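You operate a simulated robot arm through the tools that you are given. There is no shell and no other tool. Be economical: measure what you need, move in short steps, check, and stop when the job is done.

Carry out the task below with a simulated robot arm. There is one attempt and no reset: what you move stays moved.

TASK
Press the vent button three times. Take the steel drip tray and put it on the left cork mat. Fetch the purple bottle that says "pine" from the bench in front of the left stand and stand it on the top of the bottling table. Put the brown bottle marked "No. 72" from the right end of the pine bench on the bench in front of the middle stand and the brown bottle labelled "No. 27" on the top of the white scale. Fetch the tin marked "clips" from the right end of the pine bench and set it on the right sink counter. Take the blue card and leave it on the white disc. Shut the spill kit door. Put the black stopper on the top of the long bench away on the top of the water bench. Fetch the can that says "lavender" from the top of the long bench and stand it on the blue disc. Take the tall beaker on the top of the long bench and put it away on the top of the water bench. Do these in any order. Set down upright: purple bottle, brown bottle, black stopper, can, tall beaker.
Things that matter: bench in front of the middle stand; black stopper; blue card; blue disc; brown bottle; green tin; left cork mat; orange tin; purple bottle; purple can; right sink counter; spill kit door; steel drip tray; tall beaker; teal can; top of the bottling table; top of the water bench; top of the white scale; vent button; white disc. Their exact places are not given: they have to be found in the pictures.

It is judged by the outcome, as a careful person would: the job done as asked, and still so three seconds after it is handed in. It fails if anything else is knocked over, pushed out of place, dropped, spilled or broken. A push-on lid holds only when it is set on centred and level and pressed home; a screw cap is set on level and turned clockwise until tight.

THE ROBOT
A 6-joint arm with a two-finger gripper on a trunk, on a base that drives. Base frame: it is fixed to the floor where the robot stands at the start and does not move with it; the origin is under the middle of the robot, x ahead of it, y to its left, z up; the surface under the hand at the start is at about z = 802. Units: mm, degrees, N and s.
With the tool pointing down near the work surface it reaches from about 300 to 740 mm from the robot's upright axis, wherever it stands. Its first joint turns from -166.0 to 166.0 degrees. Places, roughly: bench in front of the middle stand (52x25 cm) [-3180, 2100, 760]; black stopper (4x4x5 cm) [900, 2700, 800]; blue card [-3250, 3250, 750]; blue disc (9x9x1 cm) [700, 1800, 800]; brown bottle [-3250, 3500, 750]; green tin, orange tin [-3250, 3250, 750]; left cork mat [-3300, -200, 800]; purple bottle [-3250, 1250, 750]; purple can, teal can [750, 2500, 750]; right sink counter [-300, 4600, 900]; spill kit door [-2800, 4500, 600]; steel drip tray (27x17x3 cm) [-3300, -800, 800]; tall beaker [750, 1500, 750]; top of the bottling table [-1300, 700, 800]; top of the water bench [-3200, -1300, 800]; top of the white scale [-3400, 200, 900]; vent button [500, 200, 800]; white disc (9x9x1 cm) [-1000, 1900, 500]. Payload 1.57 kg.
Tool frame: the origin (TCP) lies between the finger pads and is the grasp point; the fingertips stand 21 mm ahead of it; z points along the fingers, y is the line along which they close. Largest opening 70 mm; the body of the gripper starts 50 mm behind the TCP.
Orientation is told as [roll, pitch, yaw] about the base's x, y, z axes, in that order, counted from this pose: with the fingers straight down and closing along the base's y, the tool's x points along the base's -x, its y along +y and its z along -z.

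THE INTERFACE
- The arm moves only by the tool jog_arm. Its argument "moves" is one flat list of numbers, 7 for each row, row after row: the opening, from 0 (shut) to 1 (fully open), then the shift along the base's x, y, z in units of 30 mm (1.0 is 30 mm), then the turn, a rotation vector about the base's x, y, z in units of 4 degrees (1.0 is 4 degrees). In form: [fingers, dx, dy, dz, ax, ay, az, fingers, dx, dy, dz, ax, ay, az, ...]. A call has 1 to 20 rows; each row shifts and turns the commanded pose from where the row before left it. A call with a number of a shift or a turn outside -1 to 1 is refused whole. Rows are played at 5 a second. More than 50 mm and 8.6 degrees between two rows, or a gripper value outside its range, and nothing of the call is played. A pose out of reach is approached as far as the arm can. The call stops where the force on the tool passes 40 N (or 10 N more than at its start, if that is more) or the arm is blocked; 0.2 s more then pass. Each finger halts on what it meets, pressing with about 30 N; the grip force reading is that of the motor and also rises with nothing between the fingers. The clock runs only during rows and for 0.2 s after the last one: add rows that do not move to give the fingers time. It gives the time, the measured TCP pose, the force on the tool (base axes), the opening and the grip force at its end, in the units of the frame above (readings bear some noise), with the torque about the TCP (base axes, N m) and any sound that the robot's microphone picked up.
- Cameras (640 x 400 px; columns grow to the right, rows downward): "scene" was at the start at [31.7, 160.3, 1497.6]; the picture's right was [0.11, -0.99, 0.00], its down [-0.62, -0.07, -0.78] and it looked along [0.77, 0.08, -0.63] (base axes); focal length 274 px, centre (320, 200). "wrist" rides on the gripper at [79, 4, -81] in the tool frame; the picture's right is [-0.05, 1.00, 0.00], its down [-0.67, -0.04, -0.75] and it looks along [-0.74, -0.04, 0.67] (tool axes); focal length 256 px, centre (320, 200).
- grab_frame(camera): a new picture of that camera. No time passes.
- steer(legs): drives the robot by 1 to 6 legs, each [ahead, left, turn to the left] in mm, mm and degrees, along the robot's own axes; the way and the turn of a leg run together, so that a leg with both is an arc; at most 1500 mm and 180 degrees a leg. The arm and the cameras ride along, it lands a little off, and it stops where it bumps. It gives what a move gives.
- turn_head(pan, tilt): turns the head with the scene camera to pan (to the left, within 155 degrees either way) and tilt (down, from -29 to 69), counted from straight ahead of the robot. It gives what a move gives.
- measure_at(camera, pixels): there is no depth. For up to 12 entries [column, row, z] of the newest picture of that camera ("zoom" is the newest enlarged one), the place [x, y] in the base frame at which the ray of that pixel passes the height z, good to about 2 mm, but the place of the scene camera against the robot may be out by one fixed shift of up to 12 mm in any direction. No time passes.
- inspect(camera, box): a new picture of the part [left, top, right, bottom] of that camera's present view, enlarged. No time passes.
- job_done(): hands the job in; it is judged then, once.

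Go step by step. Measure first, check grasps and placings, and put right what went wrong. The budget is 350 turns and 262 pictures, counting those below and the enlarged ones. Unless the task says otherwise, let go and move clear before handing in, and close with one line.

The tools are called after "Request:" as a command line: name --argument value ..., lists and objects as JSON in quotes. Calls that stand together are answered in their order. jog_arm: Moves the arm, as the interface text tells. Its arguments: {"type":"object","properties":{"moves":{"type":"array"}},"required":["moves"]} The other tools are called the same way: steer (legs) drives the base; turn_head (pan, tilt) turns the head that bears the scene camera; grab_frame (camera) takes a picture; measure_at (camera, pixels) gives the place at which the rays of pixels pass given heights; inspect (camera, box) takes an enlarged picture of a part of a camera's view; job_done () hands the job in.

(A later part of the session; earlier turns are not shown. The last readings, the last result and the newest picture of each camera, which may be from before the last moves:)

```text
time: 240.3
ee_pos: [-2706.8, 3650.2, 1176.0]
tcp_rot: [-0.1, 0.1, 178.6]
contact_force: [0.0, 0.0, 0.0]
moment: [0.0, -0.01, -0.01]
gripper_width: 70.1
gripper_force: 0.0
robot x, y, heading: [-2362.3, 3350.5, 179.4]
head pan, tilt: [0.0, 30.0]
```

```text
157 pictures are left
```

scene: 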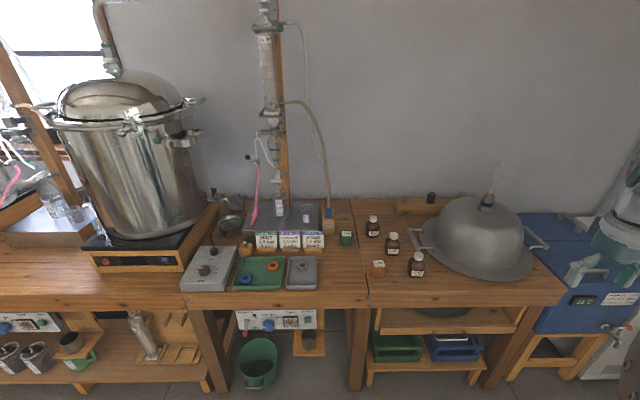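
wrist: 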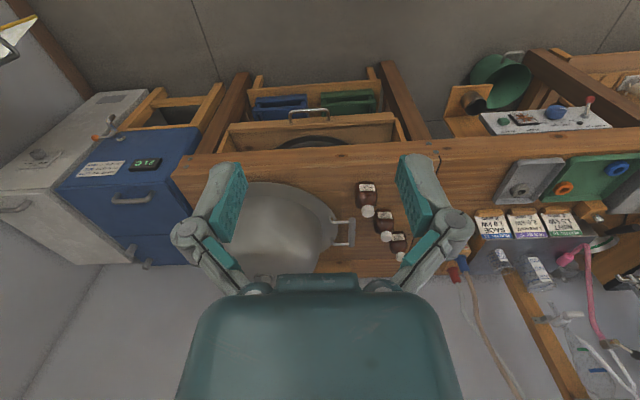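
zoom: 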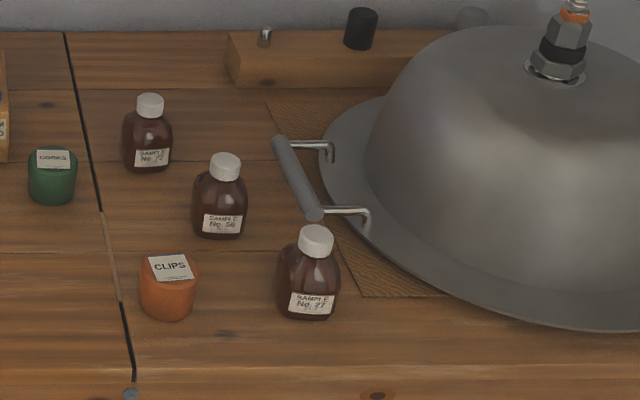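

No. 27 is the front bottle (zoom (310,280)), No. 72 the back one. I'll drive 300 mm closer and measure both.

Request:
steer --legs '[[300, 0, 0]]'

Request:
jog_arm --moves '[1, 0, -0.6, -0.6, 0, 0, 0.1, 1, 0, -0.6, -0.6, 0, 0, 0.1, 1, 0, -0.6, -0.6, 0, 0, 0.1, 1, 0, -0.6, -0.6, 0, 0, 0, 1, 0, -0.6, -0.6, 0, 0, 0, 1, 0, 0, 0, 0, 0, 0]'

Request:
grab_frame --camera "wrist"

Request:
grab_frame --camera "scene"

```text
time: 242.3
ee_pos: [-3009.7, 3651.8, 1175.3]
tcp_rot: [-0.1, 0.1, 178.9]
contact_force: [-0.7, 0.8, -0.6]
moment: [-0.01, -0.01, -0.02]
gripper_width: 69.9
gripper_force: 0.1
robot x, y, heading: [-2664.5, 3356.5, 179.4]
head pan, tilt: [0.0, 30.0]
```

```text
time: 243.7
ee_pos: [-3010.3, 3561.6, 1085.2]
tcp_rot: [-0.2, 0.1, 179.9]
contact_force: [-0.3, 0.0, -0.2]
moment: [0.0, -0.01, -0.02]
gripper_width: 69.9
gripper_force: 0.0
robot x, y, heading: [-2667.0, 3355.4, 179.6]
head pan, tilt: [0.0, 30.0]
```

```text
156 pictures are left
```

wrist: 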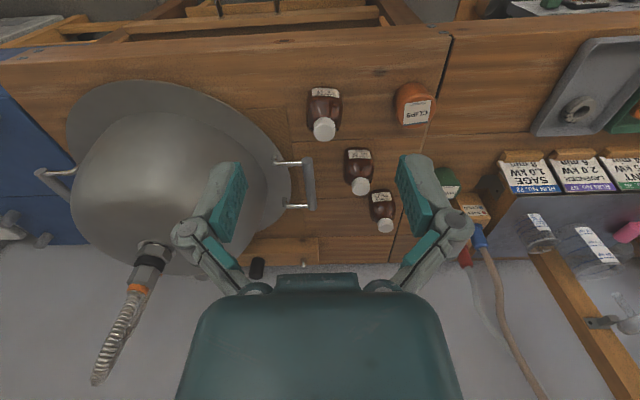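

```text
155 pictures are left
```

scene: 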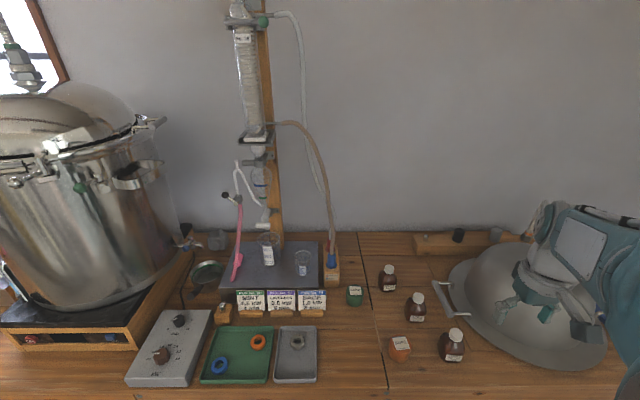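

Request:
measure_at --camera "wrist" --pixels '[[324, 129, 835], [324, 129, 845], [324, 87, 755], [307, 100, 790], [342, 100, 790], [386, 227, 835], [386, 227, 845], [361, 187, 840], [414, 84, 755], [415, 115, 800]]'

Request:
measure_at --camera "scene" --pixels '[[455, 333, 835], [455, 333, 845], [451, 361, 755], [389, 269, 835], [389, 269, 845], [388, 291, 755], [400, 343, 800], [398, 361, 755]]'

```text
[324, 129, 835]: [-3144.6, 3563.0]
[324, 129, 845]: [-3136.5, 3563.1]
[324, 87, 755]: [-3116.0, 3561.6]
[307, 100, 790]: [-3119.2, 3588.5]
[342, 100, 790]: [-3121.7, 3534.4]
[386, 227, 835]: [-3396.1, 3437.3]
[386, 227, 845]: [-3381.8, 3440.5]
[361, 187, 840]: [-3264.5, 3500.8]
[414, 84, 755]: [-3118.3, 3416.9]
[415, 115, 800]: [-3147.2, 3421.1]
```

```text
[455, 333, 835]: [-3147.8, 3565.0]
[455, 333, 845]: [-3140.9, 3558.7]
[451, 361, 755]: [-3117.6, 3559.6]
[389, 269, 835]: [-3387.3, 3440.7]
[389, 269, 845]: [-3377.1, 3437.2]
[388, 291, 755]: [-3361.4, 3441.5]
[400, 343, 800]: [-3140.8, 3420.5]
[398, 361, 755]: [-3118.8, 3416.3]
```

No. 27 centre ≈(-3143,3562) and No. 72 ≈(-3389,3440). I'll start with No. 72; first check the corks tin clearance and reposition the base.

Request:
measure_at --camera "scene" --pixels '[[363, 296, 780], [355, 305, 755], [346, 296, 780], [338, 280, 790]]'

Request:
steer --legs '[[30, -80, 0]]'

Request:
jog_arm --moves '[1, -0.8, -0.55, 0, 0, 0, 0, 1, -0.8, -0.55, 0, 0, 0, 0, 1, -0.8, -0.55, 0, 0, 0, 0, 1, -0.8, -0.55, 0, 0, 0, 0, 1, -0.8, -0.55, 0, 0, 0, 0, 1, -0.8, -0.55, 0, 0, 0, 0, 1, -0.8, -0.55, -0.3, 0, 0, 0, 1, -0.8, -0.55, -0.5, 0, 0, 0, 1, -0.8, -0.55, -0.5, 0, 0, 0, 1, -0.8, -0.55, -0.5, 0, 0, 0, 1, -0.8, -0.55, -0.5, 0, 0, 0, 1, 0, 0, -0.5, 0, 0, 0, 1, 0, 0, 0, 0, 0, 0]'

Request:
grab_frame --camera "wrist"

```text
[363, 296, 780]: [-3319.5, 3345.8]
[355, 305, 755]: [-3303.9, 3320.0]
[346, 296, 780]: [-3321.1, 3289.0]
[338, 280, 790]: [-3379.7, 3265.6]
```

```text
time: 244.8
ee_pos: [-3039.5, 3617.2, 1088.4]
tcp_rot: [-0.9, 0.1, -179.9]
contact_force: [-0.3, -2.1, 0.4]
moment: [0.07, -0.02, 0.01]
gripper_width: 70.0
gripper_force: 0.0
robot x, y, heading: [-2691.6, 3426.0, 179.4]
head pan, tilt: [0.0, 30.0]
```

```text
time: 247.6
ee_pos: [-3303.4, 3452.5, 1001.1]
tcp_rot: [-0.1, 0.1, -179.9]
contact_force: [0.0, -0.2, 0.2]
moment: [0.04, 0.02, 0.01]
gripper_width: 69.8
gripper_force: 0.0
robot x, y, heading: [-2693.8, 3425.7, 179.2]
head pan, tilt: [0.0, 30.0]
```

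```text
154 pictures are left
```

wrist: 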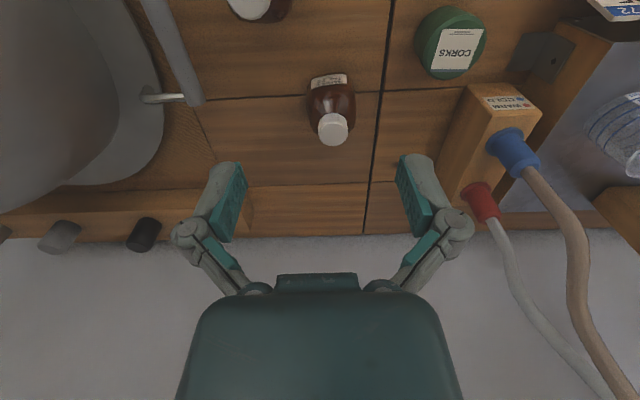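

Request:
measure_at --camera "wrist" --pixels '[[333, 129, 838], [333, 129, 845], [329, 75, 755], [307, 98, 785], [356, 98, 785], [495, 105, 830], [180, 80, 830]]'

Request:
grab_frame --camera "scene"

```text
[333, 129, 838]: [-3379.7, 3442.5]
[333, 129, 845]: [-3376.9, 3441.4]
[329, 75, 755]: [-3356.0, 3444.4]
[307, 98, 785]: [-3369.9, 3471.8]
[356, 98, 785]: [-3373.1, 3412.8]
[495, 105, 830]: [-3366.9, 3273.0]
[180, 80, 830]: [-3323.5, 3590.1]
```

```text
153 pictures are left
```

scene: 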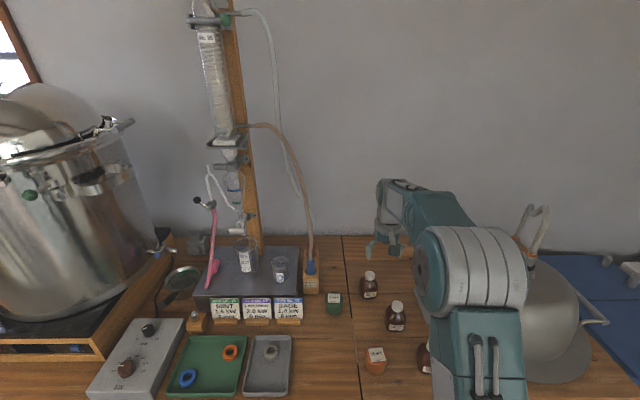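

No. 72 centre ≈(-3382,3442). Moving over it to z 920 and checking.

Request:
jog_arm --moves '[1, -0.7, -0.1, -0.5, 0, 0, 0, 1, -0.7, -0.1, -0.5, 0, 0, 0, 1, -0.7, -0.1, -0.6, 0, 0, 0, 1, -0.5, -0.05, -0.6, 0, 0, 0, 1, 0, 0, -0.5, 0, 0, 0, 1, 0, 0, 0, 0, 0, 0]'

Request:
grab_frame --camera "wrist"

Request:
measure_at --camera "wrist" --pixels '[[320, 60, 838]]'

```text
time: 249.0
ee_pos: [-3381.0, 3441.5, 918.2]
tcp_rot: [0.1, 0.1, -179.8]
contact_force: [-1.0, 0.2, 1.2]
moment: [-0.01, -0.01, 0.02]
gripper_width: 70.0
gripper_force: 0.0
robot x, y, heading: [-2692.7, 3426.7, 179.3]
head pan, tilt: [0.0, 30.0]
```

```text
152 pictures are left
```

wrist: 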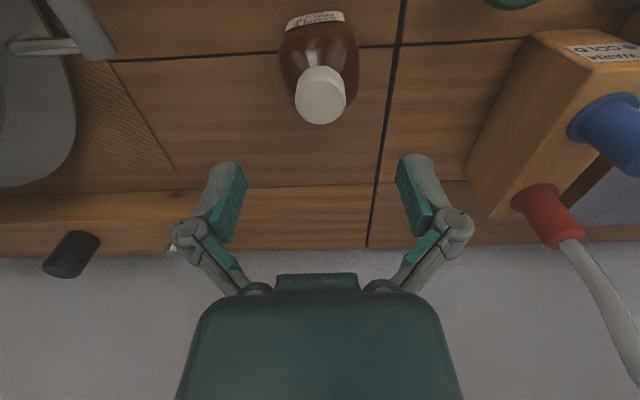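

```text
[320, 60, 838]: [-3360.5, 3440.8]
```

Request:
measure_at --camera "wrist" --pixels '[[320, 95, 838], [320, 95, 845], [319, 12, 760], [281, 60, 795], [359, 60, 795]]'

```text
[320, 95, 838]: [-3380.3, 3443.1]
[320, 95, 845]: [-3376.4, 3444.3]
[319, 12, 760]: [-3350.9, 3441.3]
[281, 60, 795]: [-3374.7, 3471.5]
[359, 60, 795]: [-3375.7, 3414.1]
```

Aligned. Descend to ~811 and close.

Request:
jog_arm --moves '[1, 0, 0.04, -0.8, 0, 0, 0, 1, 0, 0, -0.8, 0, 0, 0, 1, 0, 0, -0.8, 0, 0, 0, 1, 0, 0, -0.7, 0, 0, 0, 1, 0, 0, -0.4, 0, 0, 0, 0.7, 0, 0, 0, 0, 0, 0, 0, 0, 0, 0, 0, 0, 0, 0, 0, 0, 0, 0, 0, 0]'

Request:
grab_frame --camera "wrist"

```text
time: 250.8
ee_pos: [-3381.7, 3444.3, 815.2]
tcp_rot: [0.0, 0.1, -179.9]
contact_force: [0.7, -0.7, 6.7]
moment: [-0.21, -0.08, 0.02]
gripper_width: 58.2
gripper_force: 29.7
robot x, y, heading: [-2692.6, 3425.6, 179.6]
head pan, tilt: [0.0, 30.0]
```

```text
151 pictures are left
```

wrist: 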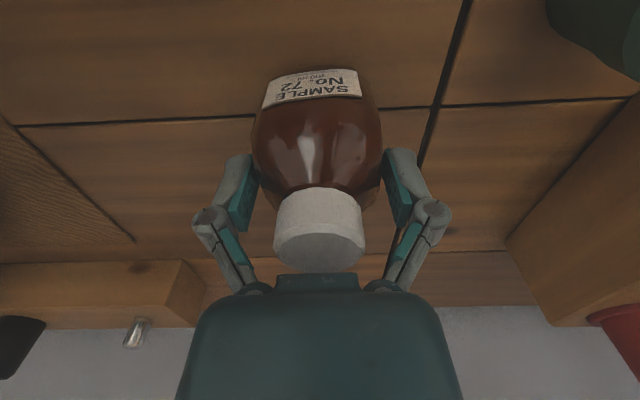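

Gripped at 58 mm. Lift high and retract, then strafe left toward y≈2100.

Request:
jog_arm --moves '[0, 0, 0, 0.3, 0, 0, 0, 0, 0, 0, 0.8, 0, 0, 0, 0, 0, 0, 1, 0, 0, 0, 0, 0, 0, 1, 0, 0, 0, 0, 0, 0, 1, 0, 0, 0, 0, 0, 0, 1, 0, 0, 0, 0, 0.5, 0, 1, 0, 0, 0, 0, 0.8, 0, 1, 0, 0, 0, 0, 0.8, 0, 0.8, 0, 0, 0, 0, 0.8, 0, 0.5, 0, 0, 0, 0, 0.9, 0, 0, 0, 0, 0, 0, 0.9, 0, 0, 0, 0, 0, 0, 0.9, 0, 0, 0, 0, 0, 0, 0.9, 0, 0, 0, 0, 0, 0, 0.9, 0, 0, 0, 0, 0, 0, 0.9, 0, 0, 0, 0, 0, 0, 0.9, 0, 0, 0, 0, 0, 0, 0.9, 0, 0, 0, 0, 0]'

Request:
steer --legs '[[-280, 0, 0], [0, 1320, 0]]'

Request:
turn_head --pan 0 --tilt 35

Request:
grab_frame --camera "scene"

```text
time: 254.6
ee_pos: [-3078.6, 3443.9, 1066.3]
tcp_rot: [0.0, 0.2, -180.0]
contact_force: [0.9, -0.3, -2.2]
moment: [0.0, 0.01, -0.01]
gripper_width: 58.1
gripper_force: 30.2
robot x, y, heading: [-2691.6, 3426.7, 179.5]
head pan, tilt: [0.0, 30.0]
```

```text
time: 262.8
ee_pos: [-2804.2, 2109.3, 1067.3]
tcp_rot: [0.0, 0.2, -179.2]
contact_force: [-0.2, 0.3, -1.6]
moment: [-0.06, 0.03, 0.0]
gripper_width: 58.0
gripper_force: 29.9
robot x, y, heading: [-2420.3, 2095.8, -179.8]
head pan, tilt: [0.0, 30.0]
```

```text
time: 263.5
ee_pos: [-2802.8, 2108.7, 1066.8]
tcp_rot: [0.0, 0.0, -179.2]
contact_force: [-0.7, -0.2, -2.0]
moment: [0.02, -0.01, 0.02]
gripper_width: 58.2
gripper_force: 29.8
robot x, y, heading: [-2419.7, 2097.9, -179.9]
head pan, tilt: [0.0, 35.0]
```

```text
150 pictures are left
```

scene: 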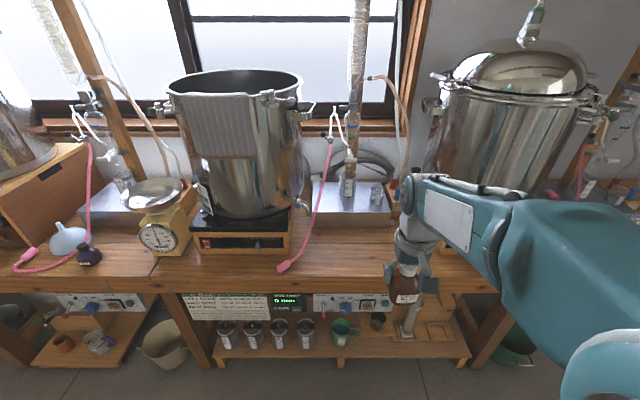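

Request:
measure_at --camera "scene" --pixels '[[350, 245, 755], [285, 268, 760], [290, 252, 755], [395, 213, 755], [195, 250, 755], [340, 285, 755], [370, 250, 755], [312, 210, 755]]'

Request:
inspect --camera "scene" --box '[180, 160, 480, 300]'

```text
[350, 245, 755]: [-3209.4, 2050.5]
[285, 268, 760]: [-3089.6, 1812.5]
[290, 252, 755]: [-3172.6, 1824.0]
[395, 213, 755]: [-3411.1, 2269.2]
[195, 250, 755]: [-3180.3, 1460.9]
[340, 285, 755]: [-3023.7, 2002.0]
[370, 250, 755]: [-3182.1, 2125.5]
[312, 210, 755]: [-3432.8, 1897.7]
```

```text
2.13 times, centred on (330, 230) of scene
```

zoom: 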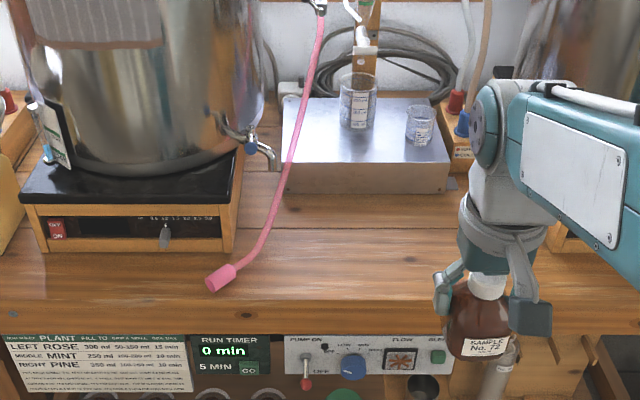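

The area around (-3180,2105) is free. Drive ahead 270 and lower there.

Request:
steer --legs '[[270, 0, 0]]'

Request:
jog_arm --moves '[0, -0.8, 0, -0.7, 0, 0, 0, 0, -0.8, 0, -0.7, 0, 0, 0, 0, -0.8, 0, -0.7, 0, 0, 0, 0, -0.8, 0, -0.7, 0, 0, 0, 0, -0.4, 0, -0.7, 0, 0, 0, 0, 0, 0, -0.7, 0, 0, 0, 0, 0, 0, -0.7, 0, 0, 0, 0, 0, 0, -0.7, 0, 0, 0, 0, 0, 0, -0.7, 0, 0, 0, 0, 0, 0, 0, 0, 0, 0]'

Request:
grab_frame --camera "scene"

Request:
grab_frame --camera "wrist"

```text
time: 265.4
ee_pos: [-3075.6, 2107.3, 1067.7]
tcp_rot: [-0.1, 0.1, -179.2]
contact_force: [0.6, 0.4, -1.1]
moment: [0.01, 0.01, -0.04]
gripper_width: 58.3
gripper_force: 29.9
robot x, y, heading: [-2690.2, 2094.1, -180.1]
head pan, tilt: [0.0, 35.0]
```

```text
time: 267.6
ee_pos: [-3183.7, 2107.0, 877.8]
tcp_rot: [0.0, 0.1, -179.3]
contact_force: [-0.6, 0.2, -1.8]
moment: [0.02, -0.02, -0.01]
gripper_width: 57.8
gripper_force: 30.0
robot x, y, heading: [-2688.1, 2097.2, -179.9]
head pan, tilt: [0.0, 35.0]
```

```text
148 pictures are left
```

scene: 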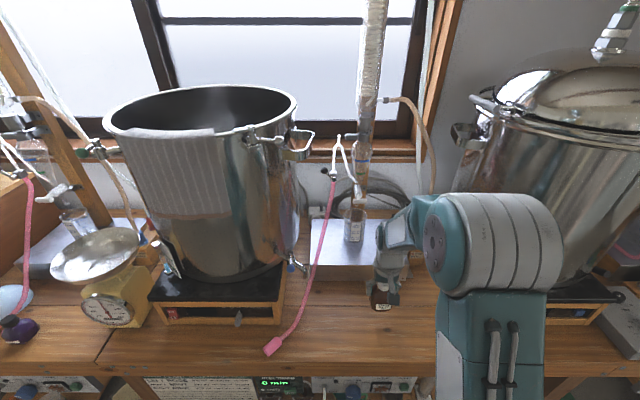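

```text
147 pictures are left
```

wrist: 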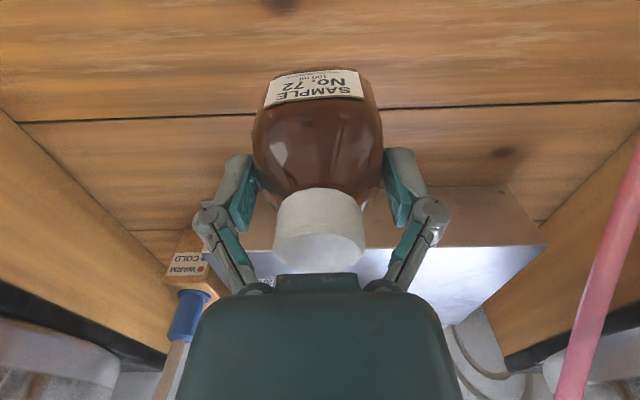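

Clear. Lower to near 820, then in fine steps.

Request:
jog_arm --moves '[0, 0, 0, -0.7, 0, 0, 0, 0, 0, 0, -0.6, 0, 0, 0, 0, 0, 0, -0.4, 0, 0, 0, 0, 0, 0, -0.2, 0, 0, 0, 0, 0, 0, -0.1, 0, 0, 0, 0, 0, 0, -0.07, 0, 0, 0, 0, 0, 0, 0, 0, 0, 0]'

```text
time: 269.2
ee_pos: [-3183.2, 2107.7, 816.7]
tcp_rot: [0.0, 0.1, -179.2]
contact_force: [0.5, -0.3, -2.7]
moment: [0.0, 0.03, 0.04]
gripper_width: 57.8
gripper_force: 30.2
robot x, y, heading: [-2688.2, 2096.7, -179.8]
head pan, tilt: [0.0, 35.0]
```

Request:
jog_arm --moves '[0, 0, 0, -0.07, 0, 0, 0, 0, 0, 0, -0.07, 0, 0, 0, 0, 0, 0, 0, 0, 0, 0]'

```text
time: 270.0
ee_pos: [-3183.9, 2108.1, 812.4]
tcp_rot: [0.1, -0.1, -179.2]
contact_force: [-1.1, -0.9, 16.7]
moment: [0.0, 0.09, 0.17]
gripper_width: 57.9
gripper_force: 30.0
robot x, y, heading: [-2689.3, 2093.4, -179.8]
head pan, tilt: [0.0, 35.0]
```

Contact. Release, rise and retract.

Request:
jog_arm --moves '[0, 0, 0, 0.04, 0, 0, 0, 0.9, 0, 0, 0, 0, 0, 0, 1, 0, 0, 0, 0, 0, 0, 1, 0, 0, 0, 0, 0, 0, 1, 0, 0, 0.5, 0, 0, 0, 1, 0, 0, 0.8, 0, 0, 0, 1, 0, 0, 1, 0, 0, 0, 1, 0, 0, 1, 0, 0, 0, 1, 0.5, 0, 1, 0, 0, 0, 1, 0.8, 0, 1, 0, 0, 0, 1, 0.8, 0, 1, 0, 0, 0, 1, 0.8, 0, 1, 0, 0, 0, 1, 0.8, 0, 1, 0, 0, 0]'

Request:
grab_frame --camera "scene"

```text
time: 272.8
ee_pos: [-3071.7, 2107.0, 1063.3]
tcp_rot: [0.0, 0.1, -179.2]
contact_force: [-0.1, 0.5, -0.3]
moment: [-0.03, 0.0, 0.01]
gripper_width: 70.0
gripper_force: 0.0
robot x, y, heading: [-2691.6, 2098.5, -179.9]
head pan, tilt: [0.0, 35.0]
```

```text
146 pictures are left
```

scene: 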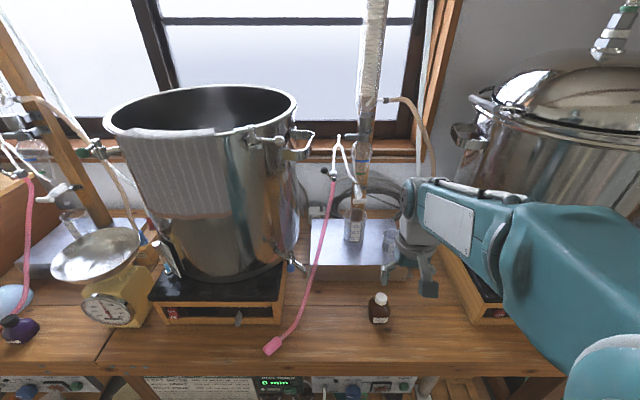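

No. 72 stands. Back to the right end for No. 27.

Request:
steer --legs '[[-280, 0, 0], [0, -1450, 0], [250, 0, 0]]'

Request:
grab_frame --camera "wrist"

```text
time: 283.1
ee_pos: [-3030.6, 3579.4, 1062.2]
tcp_rot: [0.0, 0.0, 179.7]
contact_force: [0.2, 0.1, 0.6]
moment: [0.0, -0.04, 0.03]
gripper_width: 70.3
gripper_force: 0.0
robot x, y, heading: [-2652.1, 3557.7, 179.0]
head pan, tilt: [0.0, 35.0]
```

```text
145 pictures are left
```

wrist: 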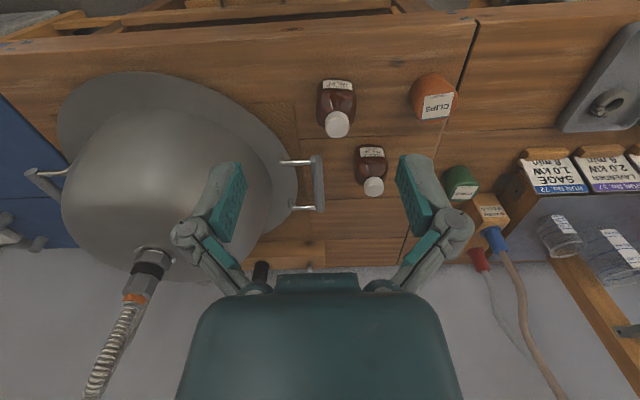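

Request:
measure_at --camera "wrist" --pixels '[[337, 125, 838], [335, 80, 755], [318, 100, 795], [355, 98, 795], [310, 160, 850], [240, 110, 800], [262, 130, 800]]'

Request:
inspect --camera "wrist" --box '[220, 60, 400, 220]'

```text
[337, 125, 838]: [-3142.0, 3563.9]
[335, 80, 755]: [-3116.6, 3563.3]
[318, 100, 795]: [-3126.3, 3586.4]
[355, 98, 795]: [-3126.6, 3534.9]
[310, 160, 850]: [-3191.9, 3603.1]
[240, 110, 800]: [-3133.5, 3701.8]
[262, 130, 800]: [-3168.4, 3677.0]
```

```text
2.50 times, centred on (310, 140) of wrist
```

zoom: 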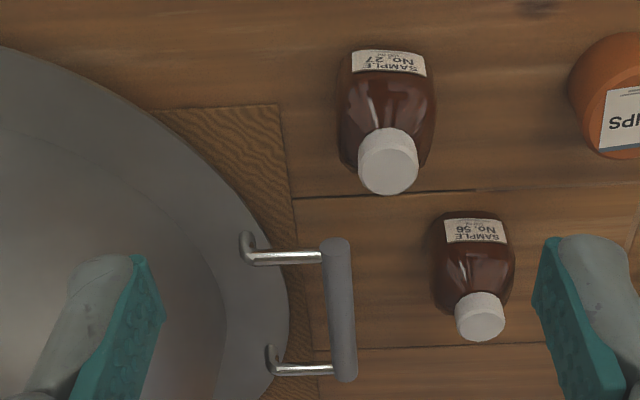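

No. 27 centre ≈(-3143,3563). Moving above it.

Request:
jog_arm --moves '[1, -0.75, -0.11, -0.8, 0, 0, 0, 1, -0.75, -0.11, -0.8, 0, 0, 0, 1, -0.75, -0.11, -0.8, 0, 0, 0, 1, -0.75, -0.11, -0.8, 0, 0, 0, 1, -0.75, -0.11, -0.8, 0, 0, 0, 1, 0, 0, -0.7, 0, 0, 0, 1, 0, 0, 0, 0, 0, 0]'

Request:
grab_frame --camera "wrist"

Request:
measure_at --camera "wrist" --pixels '[[320, 95, 838], [281, 60, 795], [359, 60, 795]]'

```text
time: 284.6
ee_pos: [-3145.3, 3562.7, 922.1]
tcp_rot: [0.1, 0.2, 179.8]
contact_force: [0.8, 0.4, -0.5]
moment: [0.01, -0.03, 0.0]
gripper_width: 70.1
gripper_force: 0.0
robot x, y, heading: [-2649.1, 3556.3, 179.0]
head pan, tilt: [0.0, 35.0]
```

```text
143 pictures are left
```

wrist: 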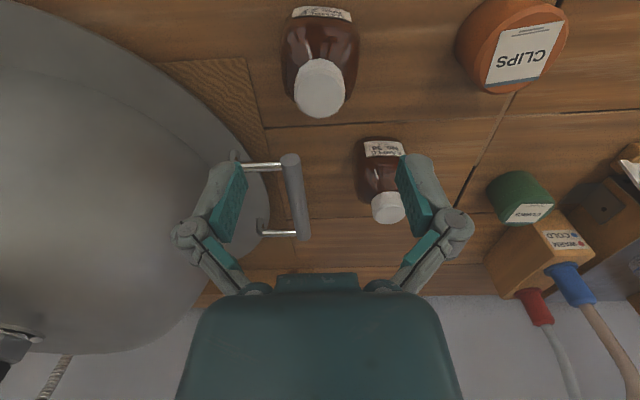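

```text
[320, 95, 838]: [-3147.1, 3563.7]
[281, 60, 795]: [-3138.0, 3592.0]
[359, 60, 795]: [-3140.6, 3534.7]
```

Request:
jog_arm --moves '[1, 0.06, 0.02, -0.8, 0, 0, 0, 1, 0, 0, -0.8, 0, 0, 0, 1, 0, 0, -0.8, 0, 0, 0, 1, 0, 0, -0.7, 0, 0, 0, 1, 0, 0, -0.5, 0, 0, 0, 0.7, 0, 0, 0, 0, 0, 0, 0, 0, 0, 0, 0, 0, 0, 0, 0, 0, 0, 0, 0, 0]'

Request:
grab_frame --camera "wrist"

```text
time: 286.4
ee_pos: [-3141.4, 3562.7, 813.5]
tcp_rot: [0.0, 0.1, 179.8]
contact_force: [2.1, -1.1, 9.8]
moment: [-0.01, -0.01, -0.02]
gripper_width: 58.6
gripper_force: 30.7
robot x, y, heading: [-2649.8, 3560.5, 179.1]
head pan, tilt: [0.0, 35.0]
```

```text
142 pictures are left
```

wrist: 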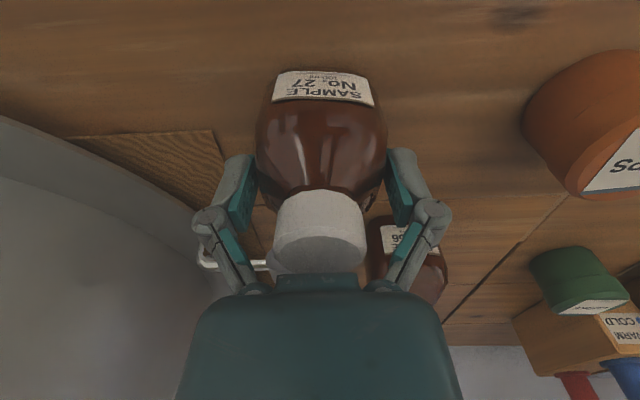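

Gripped No. 27. Lift, retract, and drive left to the white scale at y≈200.

Request:
jog_arm --moves '[0, 0, 0, 0.3, 0, 0, 0, 0, 0, 0, 0.8, 0, 0, 0, 0, 0, 0, 1, 0, 0, 0, 0, 0, 0, 1, 0, 0, 0, 0, 0, 0, 1, 0, 0, 0, 0, 0, 0, 1, 0, 0, 0, 0, 0.5, 0, 1, 0, 0, 0, 0, 0.6, 0, 1, 0, 0, 0, 0, 0.6, 0, 1, 0, 0, 0, 0, 0.6, 0, 1, 0, 0, 0, 0, 0.6, 0, 0.5, 0, 0, 0]'

Request:
steer --legs '[[-250, 0, 0], [0, 1500, 1], [0, 1500, 0], [0, 330, 0]]'

Request:
turn_head --pan 0 --tilt 35

Request:
grab_frame --camera "scene"

```text
time: 288.9
ee_pos: [-3053.7, 3563.9, 1100.9]
tcp_rot: [0.0, 0.1, 179.7]
contact_force: [-0.6, 0.4, -2.0]
moment: [-0.02, -0.02, -0.01]
gripper_width: 58.8
gripper_force: 29.9
robot x, y, heading: [-2652.4, 3558.7, 179.0]
head pan, tilt: [0.0, 35.0]
```

```text
time: 306.6
ee_pos: [-2789.2, 203.2, 1101.2]
tcp_rot: [0.1, 0.0, -178.4]
contact_force: [0.2, 0.3, -1.3]
moment: [0.03, -0.01, 0.04]
gripper_width: 58.1
gripper_force: 29.8
robot x, y, heading: [-2380.2, 213.9, -179.1]
head pan, tilt: [0.0, 35.0]
```

```text
time: 307.2
ee_pos: [-2788.4, 205.0, 1101.5]
tcp_rot: [0.1, 0.2, -178.3]
contact_force: [0.2, 0.2, -1.6]
moment: [0.01, 0.0, 0.0]
gripper_width: 58.0
gripper_force: 29.8
robot x, y, heading: [-2386.9, 213.4, -179.4]
head pan, tilt: [0.0, 35.0]
```

```text
141 pictures are left
```

scene: 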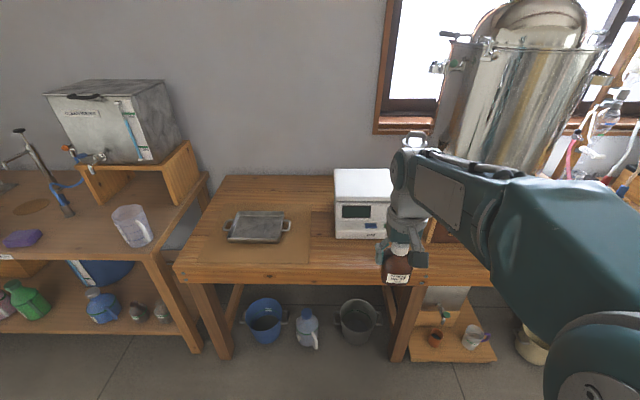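

The scale top is around (365,185). I'll drive 280 mm ahead and measure with both cameras.

Request:
steer --legs '[[290, 0, 0]]'

Request:
turn_head --pan 0 --tilt 40

Request:
grab_frame --camera "scene"

Request:
grab_frame --camera "wrist"

```text
time: 309.2
ee_pos: [-3082.4, 195.6, 1101.5]
tcp_rot: [-0.1, 0.1, -178.2]
contact_force: [0.4, -0.1, -1.7]
moment: [-0.02, 0.01, 0.02]
gripper_width: 58.3
gripper_force: 29.8
robot x, y, heading: [-2678.7, 205.5, -179.0]
head pan, tilt: [0.0, 35.0]
```

```text
time: 309.9
ee_pos: [-3081.3, 196.2, 1101.7]
tcp_rot: [0.0, 0.1, -178.2]
contact_force: [0.1, 0.1, -1.5]
moment: [0.02, 0.02, 0.0]
gripper_width: 58.3
gripper_force: 30.0
robot x, y, heading: [-2680.9, 203.8, -179.0]
head pan, tilt: [0.0, 40.0]
```

```text
140 pictures are left
```

scene: 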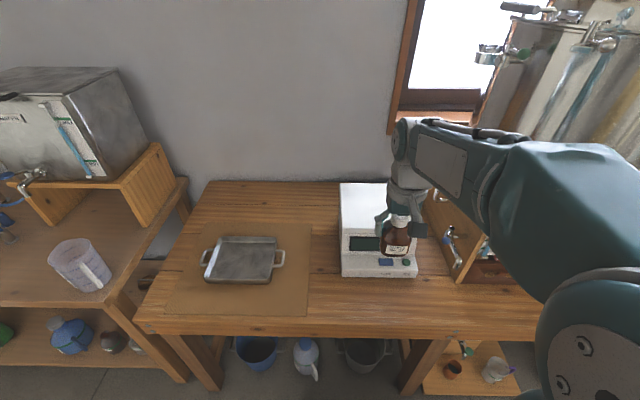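

```text
139 pictures are left
```

wrist: 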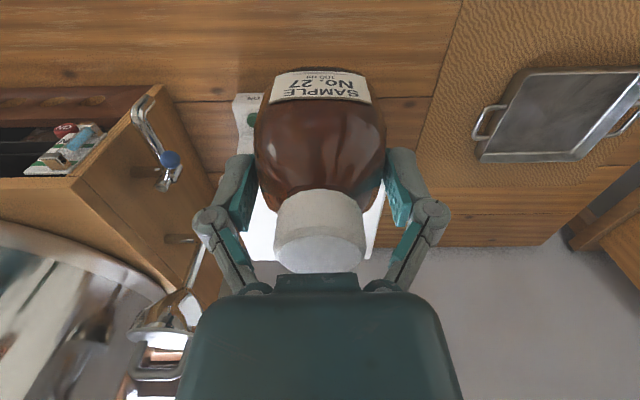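

Request:
inspect --camera "scene" --box '[320, 160, 500, 290]'

Request:
inspect --camera "wrist" --box '[100, 80, 420, 280]'

```text
3.08 times, centred on (410, 225) of scene
```

zoom: 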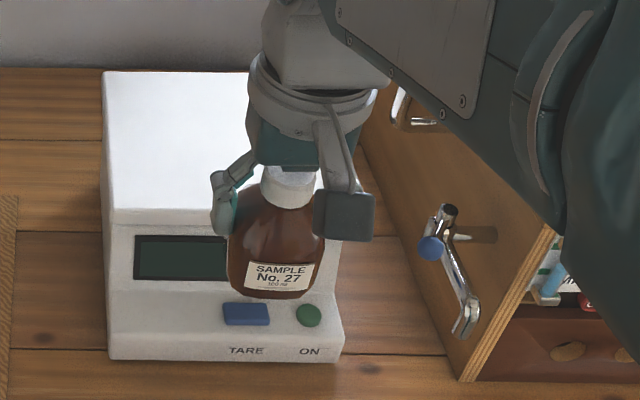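

```text
2.00 times, centred on (260, 180) of wrist
```

zoom: 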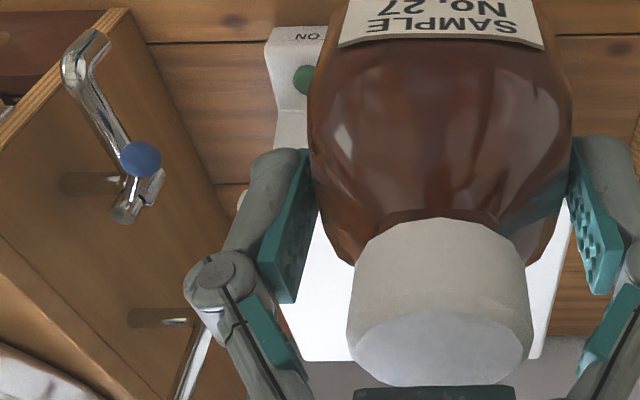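

Request:
measure_at --camera "scene" --pixels '[[339.2, 183.4, 840], [339.2, 183.4, 860], [339.2, 183.4, 880], [342.5, 228, 840], [342.5, 228, 860], [342.5, 228, 880]]'

Request:
measure_at --camera "wrist" --pixels '[[251.5, 259, 840], [366.5, 258, 840], [251.5, 259, 860], [366.5, 258, 860], [251.5, 259, 880], [366.5, 258, 880]]'

```text
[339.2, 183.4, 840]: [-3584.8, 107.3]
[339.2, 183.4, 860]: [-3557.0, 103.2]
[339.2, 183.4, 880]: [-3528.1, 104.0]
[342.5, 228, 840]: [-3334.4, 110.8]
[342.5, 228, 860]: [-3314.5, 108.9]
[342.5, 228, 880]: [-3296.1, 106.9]
```

```text
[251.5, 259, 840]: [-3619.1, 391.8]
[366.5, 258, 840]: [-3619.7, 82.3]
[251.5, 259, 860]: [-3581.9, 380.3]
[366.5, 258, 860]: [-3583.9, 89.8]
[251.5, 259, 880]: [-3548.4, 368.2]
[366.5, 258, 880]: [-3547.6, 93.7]
```

The scale platform is at z≈900, x -3507..-3278, y≈100..357. I'll extend to (-3350,205).

Request:
jog_arm --moves '[0, -0.9, 0.03, 0, 0, 0, 0, 0, -0.9, 0.03, 0, 0, 0, 0, 0, -0.9, 0.03, 0, 0, 0, 0, 0, -0.9, 0.03, 0, 0, 0, 0, 0, -0.9, 0.03, 0, 0, 0, 0, 0, -0.9, 0.03, 0, 0, 0, 0, 0, -0.9, 0.03, 0, 0, 0, 0, 0, -0.9, 0.03, 0, 0, 0, 0, 0, -0.9, 0.03, 0, 0, 0, 0, 0, -0.9, 0.03, 0, 0, 0, 0, 0, 0, 0, 0, 0, 0, 0]'

Request:
grab_frame --camera "scene"

Request:
grab_frame --camera "wrist"

```text
time: 312.3
ee_pos: [-3353.1, 206.0, 1101.4]
tcp_rot: [-0.1, 0.1, -178.2]
contact_force: [-0.2, -0.2, -2.6]
moment: [0.0, 0.01, 0.0]
gripper_width: 57.9
gripper_force: 30.6
robot x, y, heading: [-2679.3, 205.1, -178.8]
head pan, tilt: [0.0, 40.0]
```

```text
136 pictures are left
```

scene: 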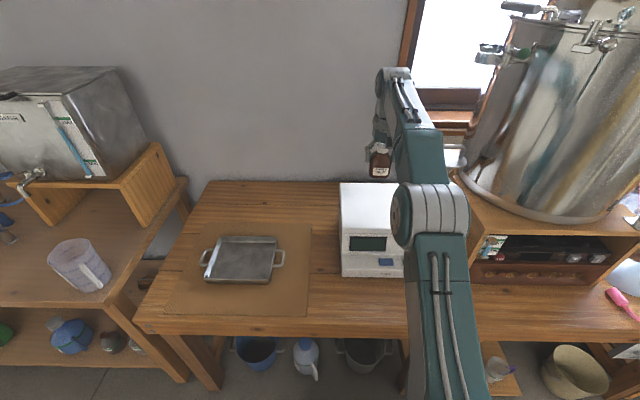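

```text
135 pictures are left
```

wrist: 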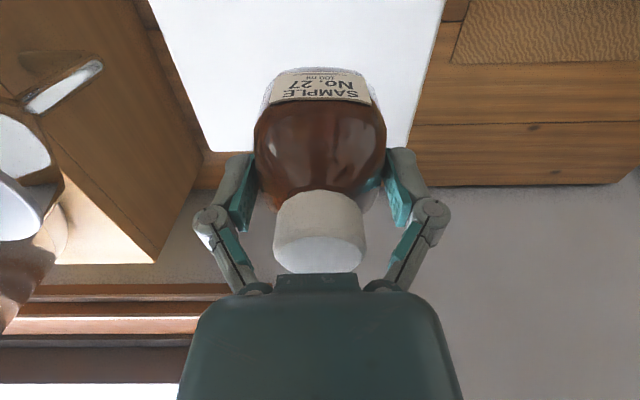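

Request:
measure_at --camera "wrist" --pixels '[[408, 148, 900], [207, 150, 900], [445, 2, 900], [150, 2, 900], [408, 148, 880], [207, 150, 880], [445, 2, 880], [150, 2, 880]]'

```text
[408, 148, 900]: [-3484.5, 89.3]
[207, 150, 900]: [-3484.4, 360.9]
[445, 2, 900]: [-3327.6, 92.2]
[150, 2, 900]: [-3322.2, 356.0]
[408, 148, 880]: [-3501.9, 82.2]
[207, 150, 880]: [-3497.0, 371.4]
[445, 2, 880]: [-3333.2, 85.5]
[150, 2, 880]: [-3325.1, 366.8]
```

The bottle is well over the platform. Descend gradually.

Request:
jog_arm --moves '[0, 0, 0, -0.8, 0, 0, 0, 0, 0, 0, -0.8, 0, 0, 0, 0, 0, 0, -0.8, 0, 0, 0, 0, 0, 0, -0.6, 0, 0, 0, 0, 0, 0, -0.4, 0, 0, 0, 0, 0, 0, -0.2, 0, 0, 0, 0, 0, 0, -0.2, 0, 0, 0, 0, 0, 0, -0.1, 0, 0, 0, 0, 0, 0, -0.1, 0, 0, 0, 0, 0, 0, 0, 0, 0, 0]'

Request:
inspect --camera "scene" --box '[320, 130, 460, 260]'

```text
time: 314.5
ee_pos: [-3351.9, 205.1, 981.4]
tcp_rot: [-0.1, 0.0, -178.2]
contact_force: [2.3, -0.5, 7.3]
moment: [-0.07, -0.09, 0.0]
gripper_width: 58.2
gripper_force: 30.2
robot x, y, heading: [-2677.8, 211.2, -178.9]
head pan, tilt: [0.0, 40.0]
```

```text
3.08 times, centred on (390, 195) of scene
```

zoom: 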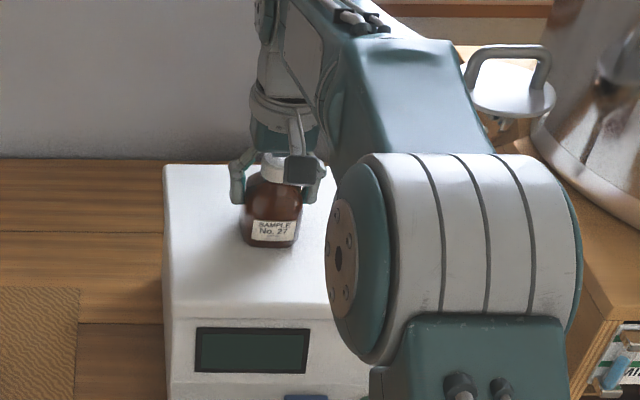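

Contact (7 N). Release and rise.

Request:
jog_arm --moves '[0.9, 0, 0, 0, 0, 0, 0, 1, 0, 0, 0, 0, 0, 0, 1, 0, 0, 0, 0, 0, 0, 1, 0, 0, 0.5, 0, 0, 0, 1, 0, 0, 0.8, 0, 0, 0, 1, 0, 0, 1, 0, 0, 0, 1, 0.6, 0, 1, 0, 0, 0, 1, 0.9, 0, 1, 0, 0, 0, 1, 0.9, 0, 0.5, 0, 0, 0, 1, 0.9, 0, 0, 0, 0, 0, 1, 0.9, 0, 0, 0, 0, 0, 1, 0.9, 0, 0, 0, 0, 0, 1, 0.9, 0, 0, 0, 0, 0, 1, 0.9, 0, 0, 0, 0, 0, 1, 0.9, 0, 0, 0, 0, 0]'

Request:
inspect --camera "scene" --box '[320, 130, 460, 260]'

```text
time: 317.7
ee_pos: [-3117.6, 204.9, 1124.9]
tcp_rot: [-0.1, 0.1, -178.3]
contact_force: [-0.2, 0.4, 0.1]
moment: [0.02, -0.02, 0.01]
gripper_width: 70.0
gripper_force: 0.1
robot x, y, heading: [-2676.7, 207.0, -178.8]
head pan, tilt: [0.0, 40.0]
```

```text
3.08 times, centred on (390, 195) of scene
```

zoom: 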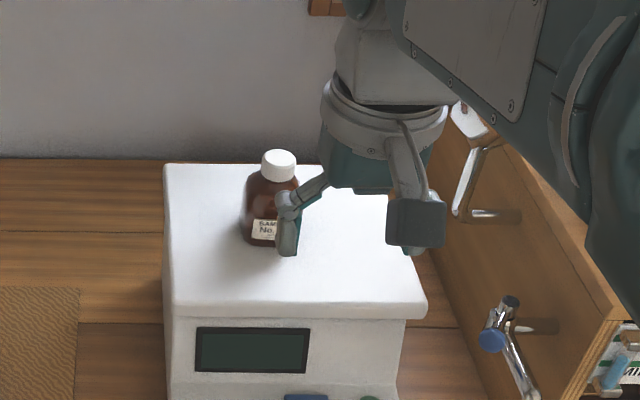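

No. 27 is on the scale. Next, back to the right end for the clips tin.

Request:
steer --legs '[[-280, 0, -1], [0, -1500, 0], [0, -1500, 0], [0, -200, 0], [230, 0, 0]]'

Request:
grab_frame --camera "wrist"

Request:
grab_frame --camera "scene"

```text
time: 336.2
ee_pos: [-3105.6, 3403.2, 1124.7]
tcp_rot: [-0.1, 0.1, -178.4]
contact_force: [0.6, 0.8, -0.2]
moment: [0.03, 0.0, -0.01]
gripper_width: 69.8
gripper_force: 0.1
robot x, y, heading: [-2667.9, 3407.0, -179.0]
head pan, tilt: [0.0, 40.0]
```

```text
132 pictures are left
```

wrist: 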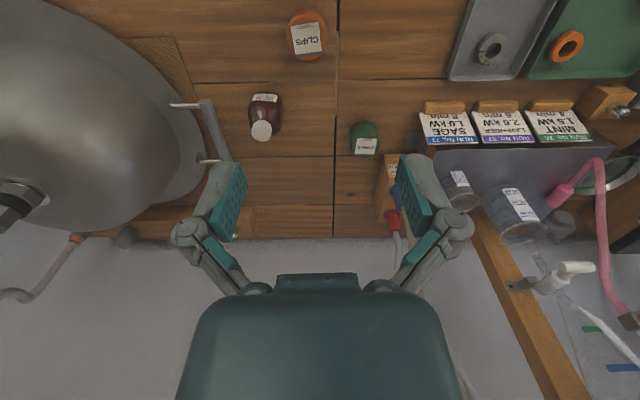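

```text
131 pictures are left
```

scene: 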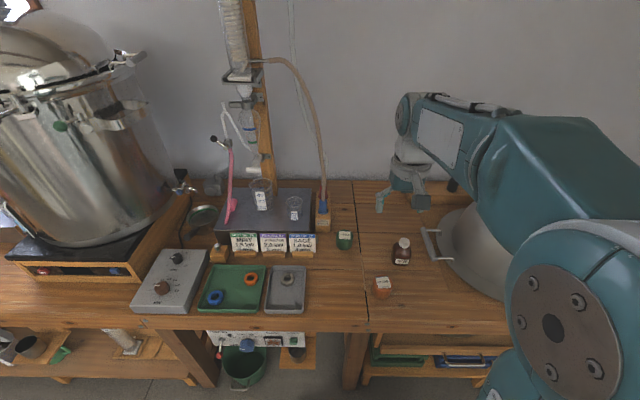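

Request:
measure_at --camera "wrist" --pixels '[[308, 38, 800], [288, 35, 790], [328, 35, 790], [305, 10, 755]]'

Request:
jog_arm --moves '[1, 0.3, 0.15, -0.9, 0, 0, 0, 1, 0.3, 0.15, -0.9, 0, 0, 0, 1, 0.3, 0.15, -0.9, 0, 0, 0, 1, 0, 0, -0.9, 0, 0, 0, 1, 0, 0, -0.9, 0, 0, 0, 1, 0, 0, 0, 0, 0, 0]'

Request:
grab_frame --camera "wrist"

```text
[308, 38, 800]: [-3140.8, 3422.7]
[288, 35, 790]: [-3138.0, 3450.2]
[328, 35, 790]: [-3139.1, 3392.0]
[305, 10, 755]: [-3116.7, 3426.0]
```

```text
time: 337.6
ee_pos: [-3077.8, 3418.0, 991.4]
tcp_rot: [-0.1, 0.0, -178.3]
contact_force: [0.5, -0.1, 0.0]
moment: [-0.01, 0.01, 0.0]
gripper_width: 70.1
gripper_force: 0.0
robot x, y, heading: [-2662.1, 3403.0, -179.0]
head pan, tilt: [0.0, 40.0]
```

```text
130 pictures are left
```

wrist: 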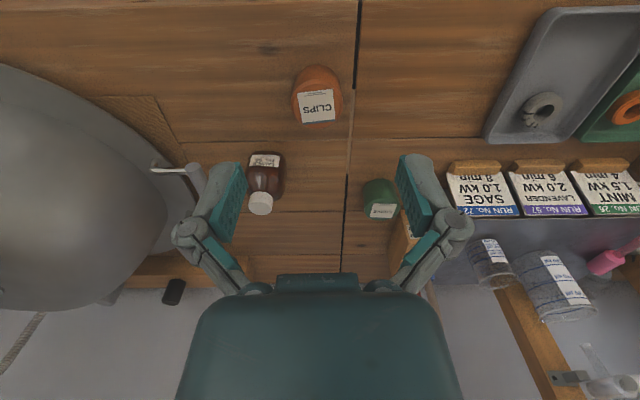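

Request:
measure_at --camera "wrist" --pixels '[[317, 65, 755], [292, 90, 790], [342, 95, 790], [318, 107, 800], [318, 107, 810], [318, 124, 805], [262, 205, 838]]'

Request:
inspect --camera "wrist" --box '[240, 40, 400, 220]'

```text
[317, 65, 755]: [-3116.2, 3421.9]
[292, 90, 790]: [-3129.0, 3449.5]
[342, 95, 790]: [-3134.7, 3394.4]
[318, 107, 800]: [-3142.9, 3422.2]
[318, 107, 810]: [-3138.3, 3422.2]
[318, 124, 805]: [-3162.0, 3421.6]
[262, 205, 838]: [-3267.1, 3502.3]
```

```text
2.22 times, centred on (320, 130) of wrist
```

zoom: 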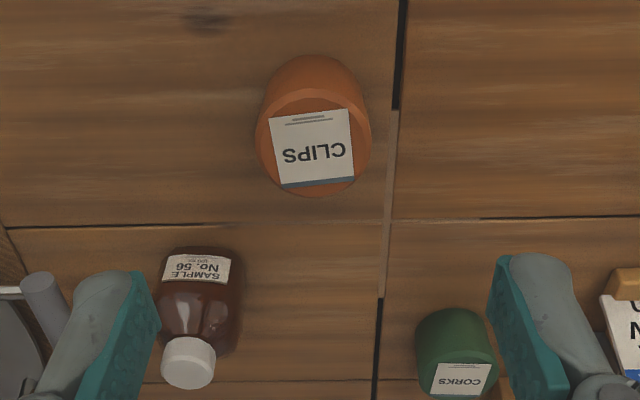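

Tin centre ≈(-3143,3422), Ø55, top ≈803. Moving over and descending to z 785.

Request:
jog_arm --moves '[1, -0.75, 0.05, -0.9, 0, 0, 0, 1, -0.75, 0.05, -0.9, 0, 0, 0, 1, -0.67, 0.03, -0.9, 0, 0, 0, 1, 0, 0, 0, 0, 0, 0]'

Request:
grab_frame --camera "wrist"

Request:
measure_at --camera "wrist" --pixels '[[320, 50, 803], [280, 50, 795], [362, 50, 795]]'

```text
time: 338.6
ee_pos: [-3143.6, 3421.9, 909.2]
tcp_rot: [-0.2, 0.0, -178.3]
contact_force: [0.7, -0.3, -0.7]
moment: [-0.03, 0.01, 0.01]
gripper_width: 70.1
gripper_force: 0.0
robot x, y, heading: [-2665.5, 3400.9, -178.9]
head pan, tilt: [0.0, 40.0]
```

```text
128 pictures are left
```

wrist: 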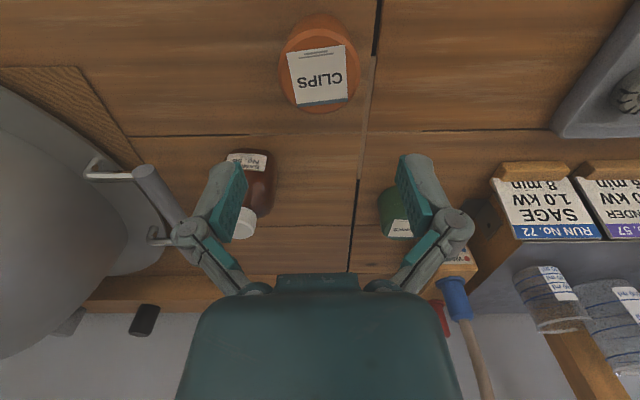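

```text
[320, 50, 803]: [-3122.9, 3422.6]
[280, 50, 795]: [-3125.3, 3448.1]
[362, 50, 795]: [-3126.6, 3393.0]
```

Request:
jog_arm --moves '[1, 0, 0, -0.9, 0, 0, 0, 1, 0, 0, -0.9, 0, 0, 0, 1, 0, 0, -0.9, 0, 0, 0, 1, 0, 0, -0.8, 0, 0, 0, 1, 0, 0, -0.6, 0, 0, 0, 0.7, 0, 0, 0, 0, 0, 0, 0, 0, 0, 0, 0, 0, 0, 0, 0, 0, 0, 0, 0, 0]'

Request:
grab_frame --camera "wrist"

```text
time: 340.4
ee_pos: [-3141.7, 3421.0, 786.1]
tcp_rot: [-0.1, 0.0, -178.3]
contact_force: [-0.7, 0.2, 8.0]
moment: [-0.04, 0.0, -0.05]
gripper_width: 57.0
gripper_force: 30.3
robot x, y, heading: [-2667.6, 3403.8, -178.9]
head pan, tilt: [0.0, 40.0]
```

```text
127 pictures are left
```

wrist: 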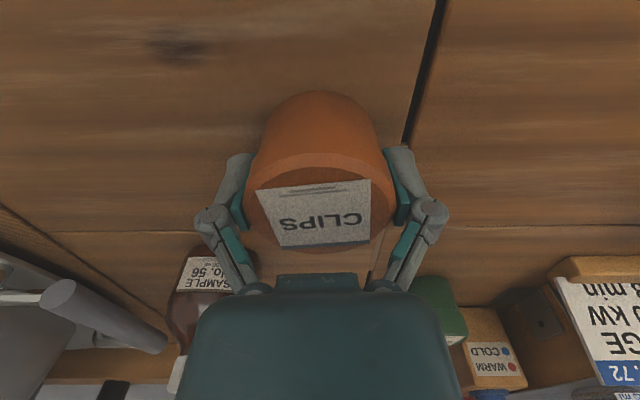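

Gripped the tin. Lift, retract, back away, turn to face +y and strafe toward the right sink counter.

Request:
jog_arm --moves '[0, 0, 0, 0.3, 0, 0, 0, 0, 0, 0, 0.8, 0, 0, 0, 0, 0, 0, 1, 0, 0, 0, 0, 0, 0, 1, 0, 0, 0, 0, 0.3, 0, 1, 0, 0, 0, 0, 0.5, 0, 1, 0, 0, 0, 0, 0.6, 0, 1, 0, 0, 0, 0, 0.6, 0, 1, 0, 0, 0, 0, 0.6, 0, 1, 0, 0, 0, 0, 0.6, 0, 1, 0, 0, 0, 0, 0, 0, 1, 0, 0, 0]'

Request:
steer --legs '[[-350, 0, 0], [0, 0, -90], [0, -1500, 0], [0, -500, 0]]'

Request:
turn_head --pan 0 --tilt 25

Request:
grab_frame --camera "scene"

```text
time: 342.8
ee_pos: [-3045.7, 3420.3, 1090.5]
tcp_rot: [0.0, 0.1, -178.4]
contact_force: [-0.5, 0.3, -1.0]
moment: [-0.01, 0.01, -0.02]
gripper_width: 56.9
gripper_force: 30.3
robot x, y, heading: [-2664.1, 3405.3, -179.0]
head pan, tilt: [0.0, 40.0]
```

```text
time: 358.4
ee_pos: [-320.2, 3858.4, 1090.9]
tcp_rot: [-0.3, 0.1, 93.1]
contact_force: [-0.8, -0.8, -0.2]
moment: [0.02, -0.04, 0.01]
gripper_width: 56.8
gripper_force: 30.1
robot x, y, heading: [-321.4, 3475.4, 92.4]
head pan, tilt: [0.0, 40.0]
```

```text
time: 359.2
ee_pos: [-318.3, 3858.5, 1088.8]
tcp_rot: [-0.1, 0.0, 93.1]
contact_force: [-0.3, -0.4, 0.0]
moment: [0.0, 0.0, -0.02]
gripper_width: 56.5
gripper_force: 30.4
robot x, y, heading: [-326.0, 3473.8, 92.4]
head pan, tilt: [0.0, 25.0]
```

```text
126 pictures are left
```

scene: 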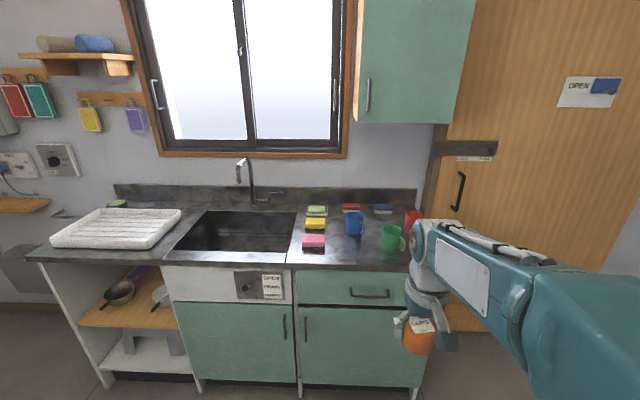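

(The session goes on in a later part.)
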